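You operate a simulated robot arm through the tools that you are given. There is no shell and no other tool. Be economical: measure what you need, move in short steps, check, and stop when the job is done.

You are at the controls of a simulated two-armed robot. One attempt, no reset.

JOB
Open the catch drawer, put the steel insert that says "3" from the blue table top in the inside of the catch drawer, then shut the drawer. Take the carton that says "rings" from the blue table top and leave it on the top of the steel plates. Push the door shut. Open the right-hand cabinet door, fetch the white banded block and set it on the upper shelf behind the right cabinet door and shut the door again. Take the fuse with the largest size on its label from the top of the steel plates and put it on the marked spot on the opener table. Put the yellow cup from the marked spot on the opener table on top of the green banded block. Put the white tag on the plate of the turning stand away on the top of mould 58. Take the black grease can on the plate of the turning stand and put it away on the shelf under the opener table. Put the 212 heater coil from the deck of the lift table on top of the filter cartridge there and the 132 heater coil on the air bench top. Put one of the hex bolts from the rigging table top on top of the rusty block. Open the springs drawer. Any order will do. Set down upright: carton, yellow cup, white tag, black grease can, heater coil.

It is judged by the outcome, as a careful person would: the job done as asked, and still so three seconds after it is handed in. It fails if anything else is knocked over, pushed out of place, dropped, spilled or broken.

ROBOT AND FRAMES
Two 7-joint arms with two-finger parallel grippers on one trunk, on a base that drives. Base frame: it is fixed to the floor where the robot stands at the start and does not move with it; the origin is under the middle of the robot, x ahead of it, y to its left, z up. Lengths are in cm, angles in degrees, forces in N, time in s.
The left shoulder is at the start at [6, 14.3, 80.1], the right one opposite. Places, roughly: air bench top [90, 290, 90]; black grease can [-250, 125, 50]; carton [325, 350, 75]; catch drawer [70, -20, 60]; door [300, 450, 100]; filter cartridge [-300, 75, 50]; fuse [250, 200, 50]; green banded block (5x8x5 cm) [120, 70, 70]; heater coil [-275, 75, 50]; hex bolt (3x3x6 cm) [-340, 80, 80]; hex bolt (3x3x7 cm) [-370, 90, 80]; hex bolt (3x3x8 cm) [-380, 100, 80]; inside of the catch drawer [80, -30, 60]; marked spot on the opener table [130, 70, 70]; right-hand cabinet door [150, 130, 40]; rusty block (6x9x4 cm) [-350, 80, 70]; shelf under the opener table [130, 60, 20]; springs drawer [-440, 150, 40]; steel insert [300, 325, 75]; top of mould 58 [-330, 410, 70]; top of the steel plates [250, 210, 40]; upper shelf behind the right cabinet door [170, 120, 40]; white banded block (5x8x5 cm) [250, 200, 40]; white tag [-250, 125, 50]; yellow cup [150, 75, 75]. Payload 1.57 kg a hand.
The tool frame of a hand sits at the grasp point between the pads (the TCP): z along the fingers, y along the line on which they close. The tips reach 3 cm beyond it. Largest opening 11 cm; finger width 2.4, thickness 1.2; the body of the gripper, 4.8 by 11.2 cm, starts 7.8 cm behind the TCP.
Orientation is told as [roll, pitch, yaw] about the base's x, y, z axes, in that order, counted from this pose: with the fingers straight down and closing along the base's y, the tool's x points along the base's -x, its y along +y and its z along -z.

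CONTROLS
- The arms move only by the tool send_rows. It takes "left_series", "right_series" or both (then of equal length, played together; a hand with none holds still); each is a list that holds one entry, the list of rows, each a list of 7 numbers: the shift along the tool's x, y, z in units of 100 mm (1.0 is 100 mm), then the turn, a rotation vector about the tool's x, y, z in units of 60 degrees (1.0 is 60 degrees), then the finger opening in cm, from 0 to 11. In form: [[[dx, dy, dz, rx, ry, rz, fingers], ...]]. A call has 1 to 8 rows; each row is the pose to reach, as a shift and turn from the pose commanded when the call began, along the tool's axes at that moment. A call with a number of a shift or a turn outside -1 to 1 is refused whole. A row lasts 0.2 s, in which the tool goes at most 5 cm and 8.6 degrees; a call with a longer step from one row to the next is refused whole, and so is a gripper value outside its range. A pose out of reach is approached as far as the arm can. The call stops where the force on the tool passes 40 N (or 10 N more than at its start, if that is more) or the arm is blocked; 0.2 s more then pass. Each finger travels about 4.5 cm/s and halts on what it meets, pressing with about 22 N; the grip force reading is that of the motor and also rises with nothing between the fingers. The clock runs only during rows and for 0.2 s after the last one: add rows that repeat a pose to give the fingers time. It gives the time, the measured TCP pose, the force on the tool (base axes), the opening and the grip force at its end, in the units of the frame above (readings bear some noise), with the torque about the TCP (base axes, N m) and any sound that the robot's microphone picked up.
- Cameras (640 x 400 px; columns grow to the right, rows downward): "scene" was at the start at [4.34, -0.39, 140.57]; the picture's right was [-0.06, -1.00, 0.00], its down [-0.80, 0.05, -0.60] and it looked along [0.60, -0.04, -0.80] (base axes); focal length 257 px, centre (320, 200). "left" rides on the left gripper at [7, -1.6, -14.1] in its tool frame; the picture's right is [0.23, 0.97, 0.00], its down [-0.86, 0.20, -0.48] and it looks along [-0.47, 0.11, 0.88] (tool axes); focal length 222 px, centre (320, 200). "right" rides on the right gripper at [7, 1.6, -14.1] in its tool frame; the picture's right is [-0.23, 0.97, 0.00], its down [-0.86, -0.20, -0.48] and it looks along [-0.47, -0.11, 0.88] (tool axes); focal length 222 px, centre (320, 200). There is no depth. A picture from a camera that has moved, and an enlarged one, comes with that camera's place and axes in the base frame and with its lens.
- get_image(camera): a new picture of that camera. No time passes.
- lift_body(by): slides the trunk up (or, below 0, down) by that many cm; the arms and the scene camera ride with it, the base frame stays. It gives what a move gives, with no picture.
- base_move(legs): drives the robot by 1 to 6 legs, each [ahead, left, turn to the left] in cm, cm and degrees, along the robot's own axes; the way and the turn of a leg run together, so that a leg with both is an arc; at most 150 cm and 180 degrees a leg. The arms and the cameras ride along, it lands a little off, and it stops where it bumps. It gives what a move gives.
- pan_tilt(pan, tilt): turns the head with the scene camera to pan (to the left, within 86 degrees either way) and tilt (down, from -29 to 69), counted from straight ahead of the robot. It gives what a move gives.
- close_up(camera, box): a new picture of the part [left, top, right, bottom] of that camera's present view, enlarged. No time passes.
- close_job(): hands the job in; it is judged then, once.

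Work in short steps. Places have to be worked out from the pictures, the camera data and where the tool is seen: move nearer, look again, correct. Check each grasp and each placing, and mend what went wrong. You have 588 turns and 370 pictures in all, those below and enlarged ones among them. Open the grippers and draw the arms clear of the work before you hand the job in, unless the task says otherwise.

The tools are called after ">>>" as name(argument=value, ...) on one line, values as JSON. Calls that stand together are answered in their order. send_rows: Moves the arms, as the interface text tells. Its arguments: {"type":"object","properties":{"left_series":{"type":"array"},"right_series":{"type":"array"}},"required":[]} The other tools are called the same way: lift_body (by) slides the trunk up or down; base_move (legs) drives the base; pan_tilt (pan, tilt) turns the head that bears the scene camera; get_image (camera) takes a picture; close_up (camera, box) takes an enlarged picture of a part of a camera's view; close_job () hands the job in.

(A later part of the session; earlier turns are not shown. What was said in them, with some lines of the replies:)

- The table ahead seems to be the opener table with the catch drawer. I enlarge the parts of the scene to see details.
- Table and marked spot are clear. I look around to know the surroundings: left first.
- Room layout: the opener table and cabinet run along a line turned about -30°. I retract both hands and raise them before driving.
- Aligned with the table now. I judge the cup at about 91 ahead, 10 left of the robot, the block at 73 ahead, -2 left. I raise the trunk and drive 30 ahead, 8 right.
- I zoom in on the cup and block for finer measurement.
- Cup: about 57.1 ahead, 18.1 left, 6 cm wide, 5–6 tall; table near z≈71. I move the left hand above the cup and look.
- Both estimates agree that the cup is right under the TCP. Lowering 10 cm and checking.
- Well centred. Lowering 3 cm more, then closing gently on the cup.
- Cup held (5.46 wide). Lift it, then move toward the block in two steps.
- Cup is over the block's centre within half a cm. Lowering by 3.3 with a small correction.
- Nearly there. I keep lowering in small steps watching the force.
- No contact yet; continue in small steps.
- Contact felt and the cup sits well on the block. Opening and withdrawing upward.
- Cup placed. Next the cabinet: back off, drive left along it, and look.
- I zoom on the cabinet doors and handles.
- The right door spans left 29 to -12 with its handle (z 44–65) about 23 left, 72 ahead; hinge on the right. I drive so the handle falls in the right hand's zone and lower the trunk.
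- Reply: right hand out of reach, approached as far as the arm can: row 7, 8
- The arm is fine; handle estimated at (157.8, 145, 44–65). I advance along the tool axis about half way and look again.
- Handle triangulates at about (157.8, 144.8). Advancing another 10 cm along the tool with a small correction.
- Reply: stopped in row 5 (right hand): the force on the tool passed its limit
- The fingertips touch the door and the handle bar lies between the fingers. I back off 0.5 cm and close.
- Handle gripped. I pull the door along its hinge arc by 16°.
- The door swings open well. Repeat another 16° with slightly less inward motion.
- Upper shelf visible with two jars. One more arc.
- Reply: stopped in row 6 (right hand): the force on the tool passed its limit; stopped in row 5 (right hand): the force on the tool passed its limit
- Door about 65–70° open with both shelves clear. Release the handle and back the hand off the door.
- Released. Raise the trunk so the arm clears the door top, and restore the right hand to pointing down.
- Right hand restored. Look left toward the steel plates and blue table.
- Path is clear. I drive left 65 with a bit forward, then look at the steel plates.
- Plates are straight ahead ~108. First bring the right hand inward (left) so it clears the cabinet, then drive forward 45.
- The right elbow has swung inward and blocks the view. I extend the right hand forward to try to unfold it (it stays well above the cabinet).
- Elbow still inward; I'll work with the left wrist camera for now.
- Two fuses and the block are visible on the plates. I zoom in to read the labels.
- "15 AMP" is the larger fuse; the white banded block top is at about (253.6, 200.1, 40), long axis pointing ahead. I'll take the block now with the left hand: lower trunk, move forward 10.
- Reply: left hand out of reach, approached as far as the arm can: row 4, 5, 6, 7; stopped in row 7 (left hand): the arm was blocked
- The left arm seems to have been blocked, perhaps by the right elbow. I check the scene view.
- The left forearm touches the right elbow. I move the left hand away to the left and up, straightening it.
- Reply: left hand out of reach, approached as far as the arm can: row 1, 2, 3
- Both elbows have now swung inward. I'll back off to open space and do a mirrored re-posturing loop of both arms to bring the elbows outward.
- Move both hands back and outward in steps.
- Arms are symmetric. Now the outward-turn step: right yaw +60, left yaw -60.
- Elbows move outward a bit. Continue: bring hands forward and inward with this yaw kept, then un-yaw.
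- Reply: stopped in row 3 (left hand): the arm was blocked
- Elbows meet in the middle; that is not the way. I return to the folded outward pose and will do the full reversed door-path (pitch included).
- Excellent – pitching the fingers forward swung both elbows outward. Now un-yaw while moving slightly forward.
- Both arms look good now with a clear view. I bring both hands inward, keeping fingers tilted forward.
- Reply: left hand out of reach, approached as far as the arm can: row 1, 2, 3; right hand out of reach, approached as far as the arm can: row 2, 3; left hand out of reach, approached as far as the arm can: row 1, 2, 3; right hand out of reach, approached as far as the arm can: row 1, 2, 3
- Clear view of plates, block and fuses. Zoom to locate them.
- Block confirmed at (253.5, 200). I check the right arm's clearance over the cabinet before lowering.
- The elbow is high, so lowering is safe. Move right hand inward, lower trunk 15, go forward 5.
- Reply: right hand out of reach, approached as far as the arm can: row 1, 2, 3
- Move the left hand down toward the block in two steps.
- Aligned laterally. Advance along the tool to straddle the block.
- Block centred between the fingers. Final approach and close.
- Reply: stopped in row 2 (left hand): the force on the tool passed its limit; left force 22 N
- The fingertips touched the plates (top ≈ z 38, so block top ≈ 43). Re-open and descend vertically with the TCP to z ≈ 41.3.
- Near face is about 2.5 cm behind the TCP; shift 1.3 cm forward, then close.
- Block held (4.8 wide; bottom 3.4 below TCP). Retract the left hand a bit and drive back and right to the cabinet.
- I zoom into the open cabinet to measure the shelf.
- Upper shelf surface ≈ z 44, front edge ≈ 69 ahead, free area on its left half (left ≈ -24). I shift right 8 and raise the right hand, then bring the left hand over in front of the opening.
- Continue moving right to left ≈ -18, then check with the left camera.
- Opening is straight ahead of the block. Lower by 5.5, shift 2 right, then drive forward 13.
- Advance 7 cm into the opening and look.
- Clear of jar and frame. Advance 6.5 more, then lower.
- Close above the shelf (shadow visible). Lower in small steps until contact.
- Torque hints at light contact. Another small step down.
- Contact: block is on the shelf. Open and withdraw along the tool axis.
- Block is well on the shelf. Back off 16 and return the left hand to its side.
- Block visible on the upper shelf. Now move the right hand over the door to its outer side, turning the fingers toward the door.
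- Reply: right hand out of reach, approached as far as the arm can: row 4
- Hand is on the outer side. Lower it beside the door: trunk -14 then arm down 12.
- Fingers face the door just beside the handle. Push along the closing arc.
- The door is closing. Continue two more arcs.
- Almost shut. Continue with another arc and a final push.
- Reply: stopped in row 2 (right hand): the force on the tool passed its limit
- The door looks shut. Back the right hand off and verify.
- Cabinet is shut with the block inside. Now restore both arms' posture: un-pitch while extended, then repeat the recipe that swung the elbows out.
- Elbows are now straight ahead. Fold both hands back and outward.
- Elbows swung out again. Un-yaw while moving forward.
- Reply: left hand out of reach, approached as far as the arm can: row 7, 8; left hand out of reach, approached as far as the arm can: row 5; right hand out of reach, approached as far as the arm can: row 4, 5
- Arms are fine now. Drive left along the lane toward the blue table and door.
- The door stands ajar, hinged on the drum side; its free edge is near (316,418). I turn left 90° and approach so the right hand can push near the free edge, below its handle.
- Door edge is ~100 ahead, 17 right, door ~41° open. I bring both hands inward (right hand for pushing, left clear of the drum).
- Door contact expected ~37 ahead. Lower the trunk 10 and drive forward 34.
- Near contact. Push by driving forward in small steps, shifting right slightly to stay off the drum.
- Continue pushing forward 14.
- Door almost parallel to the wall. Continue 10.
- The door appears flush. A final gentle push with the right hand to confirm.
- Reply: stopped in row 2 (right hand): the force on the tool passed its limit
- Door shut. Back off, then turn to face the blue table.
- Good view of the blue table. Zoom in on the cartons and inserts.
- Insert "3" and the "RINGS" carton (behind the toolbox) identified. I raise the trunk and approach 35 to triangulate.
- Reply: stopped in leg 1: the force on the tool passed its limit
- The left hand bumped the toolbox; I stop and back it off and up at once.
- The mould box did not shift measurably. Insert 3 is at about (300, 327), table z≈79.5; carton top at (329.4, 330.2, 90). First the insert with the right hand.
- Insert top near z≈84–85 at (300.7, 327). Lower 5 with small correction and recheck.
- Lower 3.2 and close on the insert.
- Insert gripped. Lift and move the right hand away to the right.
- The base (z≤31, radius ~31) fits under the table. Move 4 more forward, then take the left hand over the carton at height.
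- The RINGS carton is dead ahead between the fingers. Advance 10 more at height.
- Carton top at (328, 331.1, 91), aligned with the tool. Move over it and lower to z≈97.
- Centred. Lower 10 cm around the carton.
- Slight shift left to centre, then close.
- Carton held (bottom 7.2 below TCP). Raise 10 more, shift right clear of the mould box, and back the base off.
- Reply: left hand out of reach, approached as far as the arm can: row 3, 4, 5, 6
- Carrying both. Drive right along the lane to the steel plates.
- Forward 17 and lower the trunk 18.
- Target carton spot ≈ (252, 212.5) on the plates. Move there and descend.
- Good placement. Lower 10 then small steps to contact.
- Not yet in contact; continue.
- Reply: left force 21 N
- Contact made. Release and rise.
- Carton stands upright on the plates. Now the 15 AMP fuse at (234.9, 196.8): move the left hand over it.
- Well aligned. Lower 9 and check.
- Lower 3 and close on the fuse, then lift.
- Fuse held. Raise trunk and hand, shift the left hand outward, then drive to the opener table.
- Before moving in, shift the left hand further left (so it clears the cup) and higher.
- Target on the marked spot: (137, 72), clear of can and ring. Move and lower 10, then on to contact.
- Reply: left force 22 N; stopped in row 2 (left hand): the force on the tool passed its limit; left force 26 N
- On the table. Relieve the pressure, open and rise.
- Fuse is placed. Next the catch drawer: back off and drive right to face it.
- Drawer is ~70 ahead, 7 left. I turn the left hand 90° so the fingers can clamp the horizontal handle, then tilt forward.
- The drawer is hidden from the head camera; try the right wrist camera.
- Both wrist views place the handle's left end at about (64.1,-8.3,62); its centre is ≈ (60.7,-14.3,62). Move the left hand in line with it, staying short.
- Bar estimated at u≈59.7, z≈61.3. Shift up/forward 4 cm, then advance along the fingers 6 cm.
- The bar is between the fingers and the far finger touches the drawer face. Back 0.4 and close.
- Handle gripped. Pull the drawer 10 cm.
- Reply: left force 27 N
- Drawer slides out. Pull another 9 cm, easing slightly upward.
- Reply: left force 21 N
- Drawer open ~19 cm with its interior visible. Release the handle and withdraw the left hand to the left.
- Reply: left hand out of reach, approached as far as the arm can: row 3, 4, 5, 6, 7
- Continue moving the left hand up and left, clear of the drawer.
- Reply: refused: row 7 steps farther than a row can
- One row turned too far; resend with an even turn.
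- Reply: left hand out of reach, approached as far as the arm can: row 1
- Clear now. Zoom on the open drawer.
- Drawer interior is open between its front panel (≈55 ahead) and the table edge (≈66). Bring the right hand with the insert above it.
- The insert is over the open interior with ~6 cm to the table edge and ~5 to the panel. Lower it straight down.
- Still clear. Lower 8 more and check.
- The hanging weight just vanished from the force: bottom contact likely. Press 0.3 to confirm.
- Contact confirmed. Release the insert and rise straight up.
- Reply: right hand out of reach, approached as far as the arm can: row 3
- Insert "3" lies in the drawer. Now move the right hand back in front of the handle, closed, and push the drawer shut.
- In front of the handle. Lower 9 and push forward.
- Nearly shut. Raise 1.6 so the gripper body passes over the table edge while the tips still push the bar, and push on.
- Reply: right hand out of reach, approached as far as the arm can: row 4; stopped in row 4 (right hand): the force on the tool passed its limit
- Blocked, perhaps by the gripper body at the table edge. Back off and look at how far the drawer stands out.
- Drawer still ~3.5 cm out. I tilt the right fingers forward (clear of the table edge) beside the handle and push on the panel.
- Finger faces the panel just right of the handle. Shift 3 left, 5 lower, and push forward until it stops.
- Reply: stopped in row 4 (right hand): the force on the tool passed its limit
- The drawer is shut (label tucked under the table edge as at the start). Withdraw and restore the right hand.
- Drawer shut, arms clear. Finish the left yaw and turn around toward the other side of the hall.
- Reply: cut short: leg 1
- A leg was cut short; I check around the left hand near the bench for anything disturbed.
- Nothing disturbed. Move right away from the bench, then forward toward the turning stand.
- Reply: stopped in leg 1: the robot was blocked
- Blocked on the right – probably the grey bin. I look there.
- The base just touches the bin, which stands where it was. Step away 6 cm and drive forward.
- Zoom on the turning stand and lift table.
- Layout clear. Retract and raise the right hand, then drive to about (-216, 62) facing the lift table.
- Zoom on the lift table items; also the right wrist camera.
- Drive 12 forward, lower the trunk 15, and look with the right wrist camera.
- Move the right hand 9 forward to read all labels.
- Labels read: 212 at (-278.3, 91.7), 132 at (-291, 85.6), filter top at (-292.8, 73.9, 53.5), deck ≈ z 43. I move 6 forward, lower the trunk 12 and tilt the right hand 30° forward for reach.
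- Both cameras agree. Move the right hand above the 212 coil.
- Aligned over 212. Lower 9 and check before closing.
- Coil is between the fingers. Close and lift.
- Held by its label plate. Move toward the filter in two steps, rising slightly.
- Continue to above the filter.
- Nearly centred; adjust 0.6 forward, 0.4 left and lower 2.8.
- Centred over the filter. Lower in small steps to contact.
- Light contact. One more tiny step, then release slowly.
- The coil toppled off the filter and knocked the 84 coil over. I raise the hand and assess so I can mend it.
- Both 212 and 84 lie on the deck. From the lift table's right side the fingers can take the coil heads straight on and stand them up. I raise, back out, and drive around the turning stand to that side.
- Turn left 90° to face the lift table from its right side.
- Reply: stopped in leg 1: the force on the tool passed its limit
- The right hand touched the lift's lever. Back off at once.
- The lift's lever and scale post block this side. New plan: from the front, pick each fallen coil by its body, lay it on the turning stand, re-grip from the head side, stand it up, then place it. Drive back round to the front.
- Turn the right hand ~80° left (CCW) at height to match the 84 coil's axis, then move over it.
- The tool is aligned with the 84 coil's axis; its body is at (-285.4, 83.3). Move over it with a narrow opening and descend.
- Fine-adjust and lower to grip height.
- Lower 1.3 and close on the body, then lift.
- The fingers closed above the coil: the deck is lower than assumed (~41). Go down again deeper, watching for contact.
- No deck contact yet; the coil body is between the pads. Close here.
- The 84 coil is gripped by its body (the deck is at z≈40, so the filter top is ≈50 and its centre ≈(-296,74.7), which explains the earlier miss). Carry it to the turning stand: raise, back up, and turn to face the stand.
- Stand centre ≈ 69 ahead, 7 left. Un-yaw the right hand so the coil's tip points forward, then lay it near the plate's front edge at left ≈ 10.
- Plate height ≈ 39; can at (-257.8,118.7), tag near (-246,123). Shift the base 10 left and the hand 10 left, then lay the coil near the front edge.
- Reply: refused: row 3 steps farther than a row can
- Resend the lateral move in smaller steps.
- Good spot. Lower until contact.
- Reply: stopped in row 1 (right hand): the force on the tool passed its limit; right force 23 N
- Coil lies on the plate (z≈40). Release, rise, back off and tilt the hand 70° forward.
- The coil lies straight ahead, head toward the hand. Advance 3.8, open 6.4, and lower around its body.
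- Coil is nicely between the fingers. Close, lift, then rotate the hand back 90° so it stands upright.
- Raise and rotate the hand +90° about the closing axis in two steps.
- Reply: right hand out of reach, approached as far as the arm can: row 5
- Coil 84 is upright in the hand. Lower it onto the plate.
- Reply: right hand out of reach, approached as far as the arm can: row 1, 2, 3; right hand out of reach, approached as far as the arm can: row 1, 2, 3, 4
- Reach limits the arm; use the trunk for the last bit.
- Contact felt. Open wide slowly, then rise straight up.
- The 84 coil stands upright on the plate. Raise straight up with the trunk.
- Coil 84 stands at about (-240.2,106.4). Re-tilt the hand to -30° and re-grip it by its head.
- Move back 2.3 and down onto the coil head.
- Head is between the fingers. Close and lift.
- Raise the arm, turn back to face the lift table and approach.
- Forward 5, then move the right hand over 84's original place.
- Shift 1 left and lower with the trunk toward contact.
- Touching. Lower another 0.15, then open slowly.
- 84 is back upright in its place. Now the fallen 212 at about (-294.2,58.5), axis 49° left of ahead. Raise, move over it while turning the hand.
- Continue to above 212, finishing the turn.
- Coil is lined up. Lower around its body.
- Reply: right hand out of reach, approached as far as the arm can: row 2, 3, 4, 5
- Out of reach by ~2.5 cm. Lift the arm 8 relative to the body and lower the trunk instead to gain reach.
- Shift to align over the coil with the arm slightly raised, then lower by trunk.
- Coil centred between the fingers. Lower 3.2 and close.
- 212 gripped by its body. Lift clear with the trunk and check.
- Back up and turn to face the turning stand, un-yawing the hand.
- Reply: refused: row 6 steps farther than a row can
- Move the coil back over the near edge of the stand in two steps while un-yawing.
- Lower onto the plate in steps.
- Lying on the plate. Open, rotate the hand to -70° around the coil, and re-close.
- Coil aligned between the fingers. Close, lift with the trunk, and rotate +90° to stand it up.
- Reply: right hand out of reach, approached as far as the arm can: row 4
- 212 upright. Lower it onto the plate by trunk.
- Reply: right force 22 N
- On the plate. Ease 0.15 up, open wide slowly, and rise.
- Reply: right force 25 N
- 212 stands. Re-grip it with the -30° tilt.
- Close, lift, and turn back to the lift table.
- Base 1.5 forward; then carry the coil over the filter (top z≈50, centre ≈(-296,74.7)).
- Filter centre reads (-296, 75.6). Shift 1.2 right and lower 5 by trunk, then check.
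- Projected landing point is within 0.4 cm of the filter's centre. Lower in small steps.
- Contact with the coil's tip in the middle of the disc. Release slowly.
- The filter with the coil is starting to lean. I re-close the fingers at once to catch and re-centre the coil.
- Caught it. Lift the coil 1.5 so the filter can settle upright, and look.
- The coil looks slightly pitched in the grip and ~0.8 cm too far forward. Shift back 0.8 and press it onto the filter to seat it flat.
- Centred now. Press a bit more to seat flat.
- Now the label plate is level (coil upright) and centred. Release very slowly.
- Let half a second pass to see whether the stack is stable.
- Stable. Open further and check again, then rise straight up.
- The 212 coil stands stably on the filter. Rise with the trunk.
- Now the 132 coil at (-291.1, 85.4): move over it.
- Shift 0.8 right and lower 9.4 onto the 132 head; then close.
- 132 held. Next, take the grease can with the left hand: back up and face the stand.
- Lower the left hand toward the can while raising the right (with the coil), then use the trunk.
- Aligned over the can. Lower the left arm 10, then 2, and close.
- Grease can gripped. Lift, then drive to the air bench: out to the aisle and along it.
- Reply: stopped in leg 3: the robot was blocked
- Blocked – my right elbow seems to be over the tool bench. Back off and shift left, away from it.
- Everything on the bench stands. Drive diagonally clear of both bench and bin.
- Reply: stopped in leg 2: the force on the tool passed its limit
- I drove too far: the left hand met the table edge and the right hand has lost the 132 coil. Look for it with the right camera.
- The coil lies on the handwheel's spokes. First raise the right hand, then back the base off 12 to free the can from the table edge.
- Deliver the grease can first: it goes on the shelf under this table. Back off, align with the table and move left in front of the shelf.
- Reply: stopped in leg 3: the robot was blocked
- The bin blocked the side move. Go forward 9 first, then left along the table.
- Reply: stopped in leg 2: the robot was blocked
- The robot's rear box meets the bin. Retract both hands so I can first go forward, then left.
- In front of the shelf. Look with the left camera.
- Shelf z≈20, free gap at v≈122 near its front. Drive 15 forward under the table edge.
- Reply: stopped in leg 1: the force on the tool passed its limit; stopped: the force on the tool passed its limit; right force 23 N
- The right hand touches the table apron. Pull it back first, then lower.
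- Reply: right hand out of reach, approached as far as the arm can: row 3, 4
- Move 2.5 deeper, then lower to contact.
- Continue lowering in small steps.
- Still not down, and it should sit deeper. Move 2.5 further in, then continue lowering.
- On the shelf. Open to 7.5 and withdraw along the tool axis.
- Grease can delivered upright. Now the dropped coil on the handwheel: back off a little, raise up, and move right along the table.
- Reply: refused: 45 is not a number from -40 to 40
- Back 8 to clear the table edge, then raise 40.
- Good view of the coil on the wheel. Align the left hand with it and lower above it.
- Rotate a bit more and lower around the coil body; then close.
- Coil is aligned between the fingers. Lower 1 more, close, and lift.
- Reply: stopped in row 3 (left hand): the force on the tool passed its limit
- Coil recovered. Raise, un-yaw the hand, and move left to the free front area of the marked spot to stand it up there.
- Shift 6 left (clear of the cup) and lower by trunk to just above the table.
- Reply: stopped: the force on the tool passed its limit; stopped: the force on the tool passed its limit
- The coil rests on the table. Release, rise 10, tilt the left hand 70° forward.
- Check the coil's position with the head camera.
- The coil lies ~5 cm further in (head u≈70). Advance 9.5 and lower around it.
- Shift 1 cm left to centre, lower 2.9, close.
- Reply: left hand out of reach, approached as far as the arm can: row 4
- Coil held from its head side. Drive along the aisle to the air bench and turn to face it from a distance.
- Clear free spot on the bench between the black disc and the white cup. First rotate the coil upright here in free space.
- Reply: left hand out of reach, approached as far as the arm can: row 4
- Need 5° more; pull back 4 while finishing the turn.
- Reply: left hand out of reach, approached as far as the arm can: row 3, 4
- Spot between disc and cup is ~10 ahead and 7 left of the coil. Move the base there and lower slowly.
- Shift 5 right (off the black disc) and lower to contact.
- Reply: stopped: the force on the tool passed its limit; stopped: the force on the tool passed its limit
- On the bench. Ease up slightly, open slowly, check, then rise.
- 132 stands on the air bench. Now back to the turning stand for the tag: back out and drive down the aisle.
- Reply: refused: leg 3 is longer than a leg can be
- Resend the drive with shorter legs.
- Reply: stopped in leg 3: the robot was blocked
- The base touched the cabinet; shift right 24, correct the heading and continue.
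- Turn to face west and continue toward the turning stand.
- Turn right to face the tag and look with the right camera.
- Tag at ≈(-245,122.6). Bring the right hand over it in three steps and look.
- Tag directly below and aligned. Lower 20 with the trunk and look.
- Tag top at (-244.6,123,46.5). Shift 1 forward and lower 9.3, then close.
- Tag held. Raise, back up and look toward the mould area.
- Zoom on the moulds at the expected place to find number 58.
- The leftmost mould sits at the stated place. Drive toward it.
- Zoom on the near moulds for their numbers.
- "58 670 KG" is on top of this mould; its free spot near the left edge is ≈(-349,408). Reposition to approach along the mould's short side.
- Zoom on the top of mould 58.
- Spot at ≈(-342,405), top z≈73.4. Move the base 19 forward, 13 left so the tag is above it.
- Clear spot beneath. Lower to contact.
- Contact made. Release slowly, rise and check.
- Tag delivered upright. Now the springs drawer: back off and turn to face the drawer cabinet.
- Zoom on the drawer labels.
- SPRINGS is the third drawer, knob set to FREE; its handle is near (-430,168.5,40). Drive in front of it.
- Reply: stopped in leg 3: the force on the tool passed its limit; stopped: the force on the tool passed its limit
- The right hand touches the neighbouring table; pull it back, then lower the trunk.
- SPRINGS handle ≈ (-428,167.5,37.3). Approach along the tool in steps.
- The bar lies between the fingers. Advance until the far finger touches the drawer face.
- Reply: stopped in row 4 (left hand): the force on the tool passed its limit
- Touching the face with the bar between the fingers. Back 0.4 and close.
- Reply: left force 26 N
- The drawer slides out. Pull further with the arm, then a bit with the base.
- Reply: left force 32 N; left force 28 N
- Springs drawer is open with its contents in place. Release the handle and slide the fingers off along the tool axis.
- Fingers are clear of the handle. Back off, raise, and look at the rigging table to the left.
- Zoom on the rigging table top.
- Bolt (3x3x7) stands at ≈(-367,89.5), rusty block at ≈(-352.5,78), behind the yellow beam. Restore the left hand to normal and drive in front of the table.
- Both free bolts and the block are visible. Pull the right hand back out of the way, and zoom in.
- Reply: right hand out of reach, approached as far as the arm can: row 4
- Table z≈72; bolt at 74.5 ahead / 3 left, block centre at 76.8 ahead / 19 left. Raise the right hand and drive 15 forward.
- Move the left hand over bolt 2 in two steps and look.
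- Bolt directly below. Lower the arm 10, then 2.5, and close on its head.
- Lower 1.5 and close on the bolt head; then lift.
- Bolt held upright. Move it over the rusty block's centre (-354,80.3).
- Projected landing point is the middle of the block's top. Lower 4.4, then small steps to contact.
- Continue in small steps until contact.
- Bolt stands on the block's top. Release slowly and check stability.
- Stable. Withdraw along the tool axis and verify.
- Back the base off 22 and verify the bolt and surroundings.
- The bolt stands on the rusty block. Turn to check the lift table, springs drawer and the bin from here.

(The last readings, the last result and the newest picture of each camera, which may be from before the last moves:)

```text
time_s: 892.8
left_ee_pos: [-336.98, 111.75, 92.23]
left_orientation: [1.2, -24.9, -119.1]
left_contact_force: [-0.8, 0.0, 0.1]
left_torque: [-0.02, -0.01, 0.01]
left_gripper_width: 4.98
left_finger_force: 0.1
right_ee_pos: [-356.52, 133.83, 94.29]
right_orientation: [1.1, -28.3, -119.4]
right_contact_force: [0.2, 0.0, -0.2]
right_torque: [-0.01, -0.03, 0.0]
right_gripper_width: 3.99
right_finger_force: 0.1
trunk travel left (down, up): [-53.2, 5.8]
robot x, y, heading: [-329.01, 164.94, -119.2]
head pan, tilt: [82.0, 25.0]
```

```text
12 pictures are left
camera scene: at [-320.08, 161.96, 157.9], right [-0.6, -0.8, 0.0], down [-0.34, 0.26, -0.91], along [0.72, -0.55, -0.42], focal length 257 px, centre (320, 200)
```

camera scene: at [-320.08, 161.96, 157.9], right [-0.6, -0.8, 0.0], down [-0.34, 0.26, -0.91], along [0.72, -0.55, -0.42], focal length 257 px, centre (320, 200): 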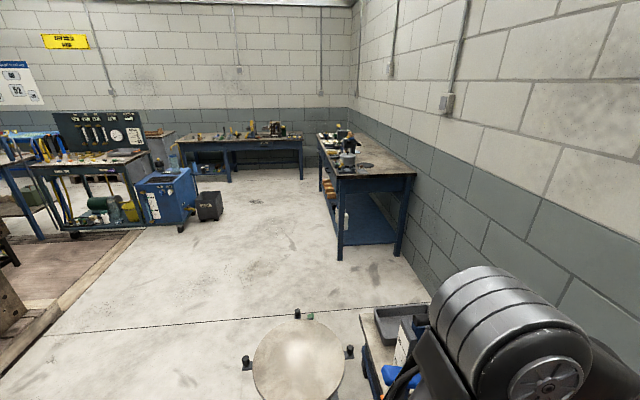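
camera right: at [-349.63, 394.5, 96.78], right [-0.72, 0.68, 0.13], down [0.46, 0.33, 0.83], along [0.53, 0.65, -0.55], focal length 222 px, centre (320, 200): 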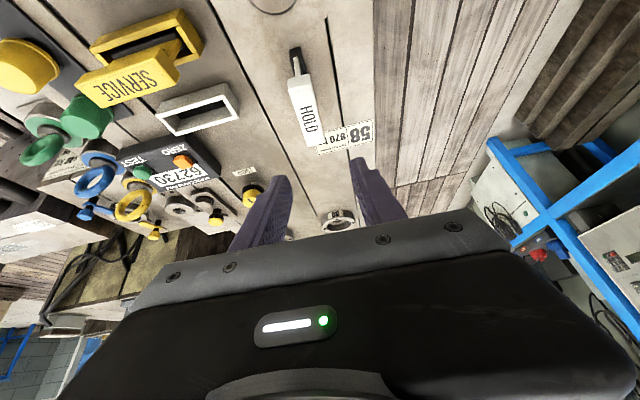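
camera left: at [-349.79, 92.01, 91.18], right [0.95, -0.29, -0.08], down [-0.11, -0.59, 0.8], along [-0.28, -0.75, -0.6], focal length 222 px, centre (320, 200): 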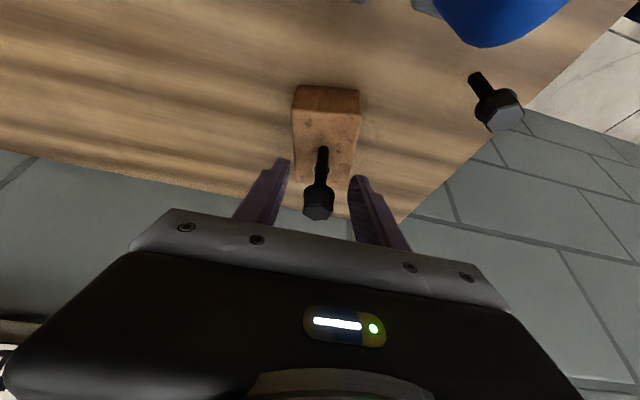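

Everything in place here. One zoom to check the bin against its first measured position.

>>> close_up(camera="scene", box=[130, 150, 250, 240])

```text
4.44 times, centred on (190, 195) of scene
camera zoom: at [-320.08, 161.96, 157.9], right [-0.6, -0.8, 0.0], down [-0.34, 0.26, -0.91], along [0.72, -0.55, -0.42], focal length 1143 px, centre (898, 222)
```

zoom: 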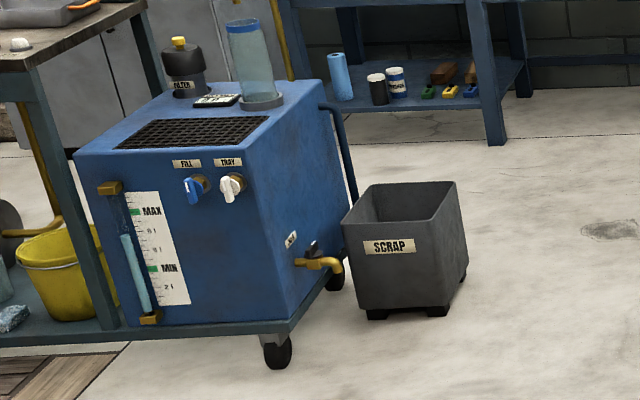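

The bin is where it was (within measuring error) and the grease can stands on its shelf. Back well clear with open grippers, then hand in.

>>> base_move(legs=[[-30, 0, 0]])

>>> send_rows(left_series=[[[0, 0, 0, 0, 0, 0, 8], [0, 0, 0, 0, 0, 0, 9], [0, 0, 0, 0, 0, 0, 9]]], right_series=[[[0, 0, 0, 0, 0, 0, 7], [0, 0, 0, 0, 0, 0, 9], [0, 0, 0, 0, 0, 0, 9]]])

>>> pan_tilt(pan=45, tilt=35)

>>> get_image(camera="scene")

```text
time_s: 894.9
left_ee_pos: [-322.62, 138.23, 92.34]
left_orientation: [1.3, -25.0, -119.4]
left_contact_force: [-0.9, -0.1, 0.0]
left_torque: [-0.01, 0.01, -0.04]
left_gripper_width: 5.01
left_finger_force: 0.1
right_ee_pos: [-341.85, 160.29, 94.32]
right_orientation: [1.0, -28.1, -119.7]
right_contact_force: [-0.5, 1.1, -1.1]
right_torque: [-0.02, 0.02, 0.02]
right_gripper_width: 4.0
right_finger_force: 0.1
trunk travel left (down, up): [-53.2, 5.8]
robot x, y, heading: [-314.03, 190.89, -119.2]
head pan, tilt: [82.0, 25.0]
```

```text
time_s: 895.7
left_ee_pos: [-322.59, 138.13, 92.35]
left_orientation: [1.2, -24.9, -119.4]
left_contact_force: [-0.3, -0.2, 0.6]
left_torque: [0.0, 0.02, 0.0]
left_gripper_width: 8.99
left_finger_force: 0.0
right_ee_pos: [-341.79, 160.18, 94.16]
right_orientation: [1.0, -28.2, -119.8]
right_contact_force: [-0.1, 0.2, -0.4]
right_torque: [0.0, 0.02, 0.0]
right_gripper_width: 9.01
right_finger_force: 0.1
trunk travel left (down, up): [-53.2, 5.8]
robot x, y, heading: [-313.88, 191.22, -119.3]
head pan, tilt: [82.0, 25.0]
```

```text
time_s: 896.7
left_ee_pos: [-322.57, 138.03, 92.36]
left_orientation: [1.2, -24.8, -119.4]
left_contact_force: [0.5, 0.7, 0.5]
left_torque: [0.0, -0.01, 0.01]
left_gripper_width: 9.02
left_finger_force: 0.0
right_ee_pos: [-341.87, 160.21, 94.24]
right_orientation: [1.0, -28.2, -119.8]
right_contact_force: [0.6, -0.4, 0.3]
right_torque: [0.01, -0.01, 0.02]
right_gripper_width: 9.01
right_finger_force: 0.1
trunk travel left (down, up): [-53.2, 5.8]
robot x, y, heading: [-314.12, 191.31, -119.5]
head pan, tilt: [45.0, 35.0]
```

```text
10 pictures are left
camera scene: at [-310.31, 185.37, 156.32], right [-0.96, -0.27, 0.0], down [-0.16, 0.55, -0.82], along [0.22, -0.79, -0.57], focal length 257 px, centre (320, 200)
```

scene: 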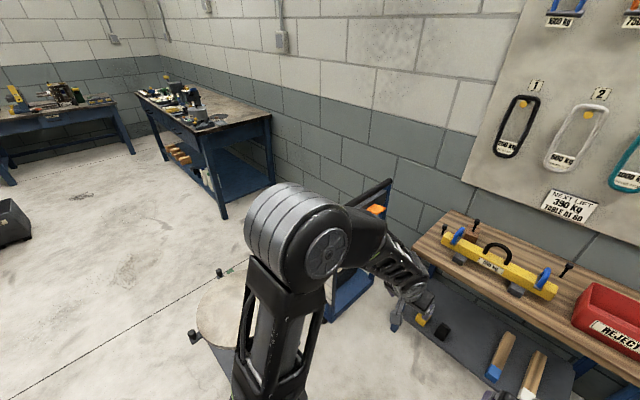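

The arms are clear, the grippers are open, and all the items were last seen in place. I hand the job in.

>>> close_job()

```text
The job is handed in.
```

I handed the job in with every item on the list done; two heater coil mishaps along the way and several bumps are listed below.

- **212 and 84 coils:** the 212 coil fell off the filter cartridge on the first try and knocked over the 84 coil. I stood the 84 coil back up where it had been, though turned about its own axis. The 212 coil then went onto the cartridge and was still standing when I last saw it, partway through the job.
- **132 coil:** I drove into the opener table and the 132 coil dropped onto the handwheel. I picked it up again; it is upright on the air bench.
- **Bumps:** I also bumped sample mould 35, the scrap bin (more than once), the lift table's lever, the cabinet front, the opener table's front and handwheel, and the table beside the springs cabinet. I saw nothing knocked over or shifted, but I only measured mould 35 and the bin.
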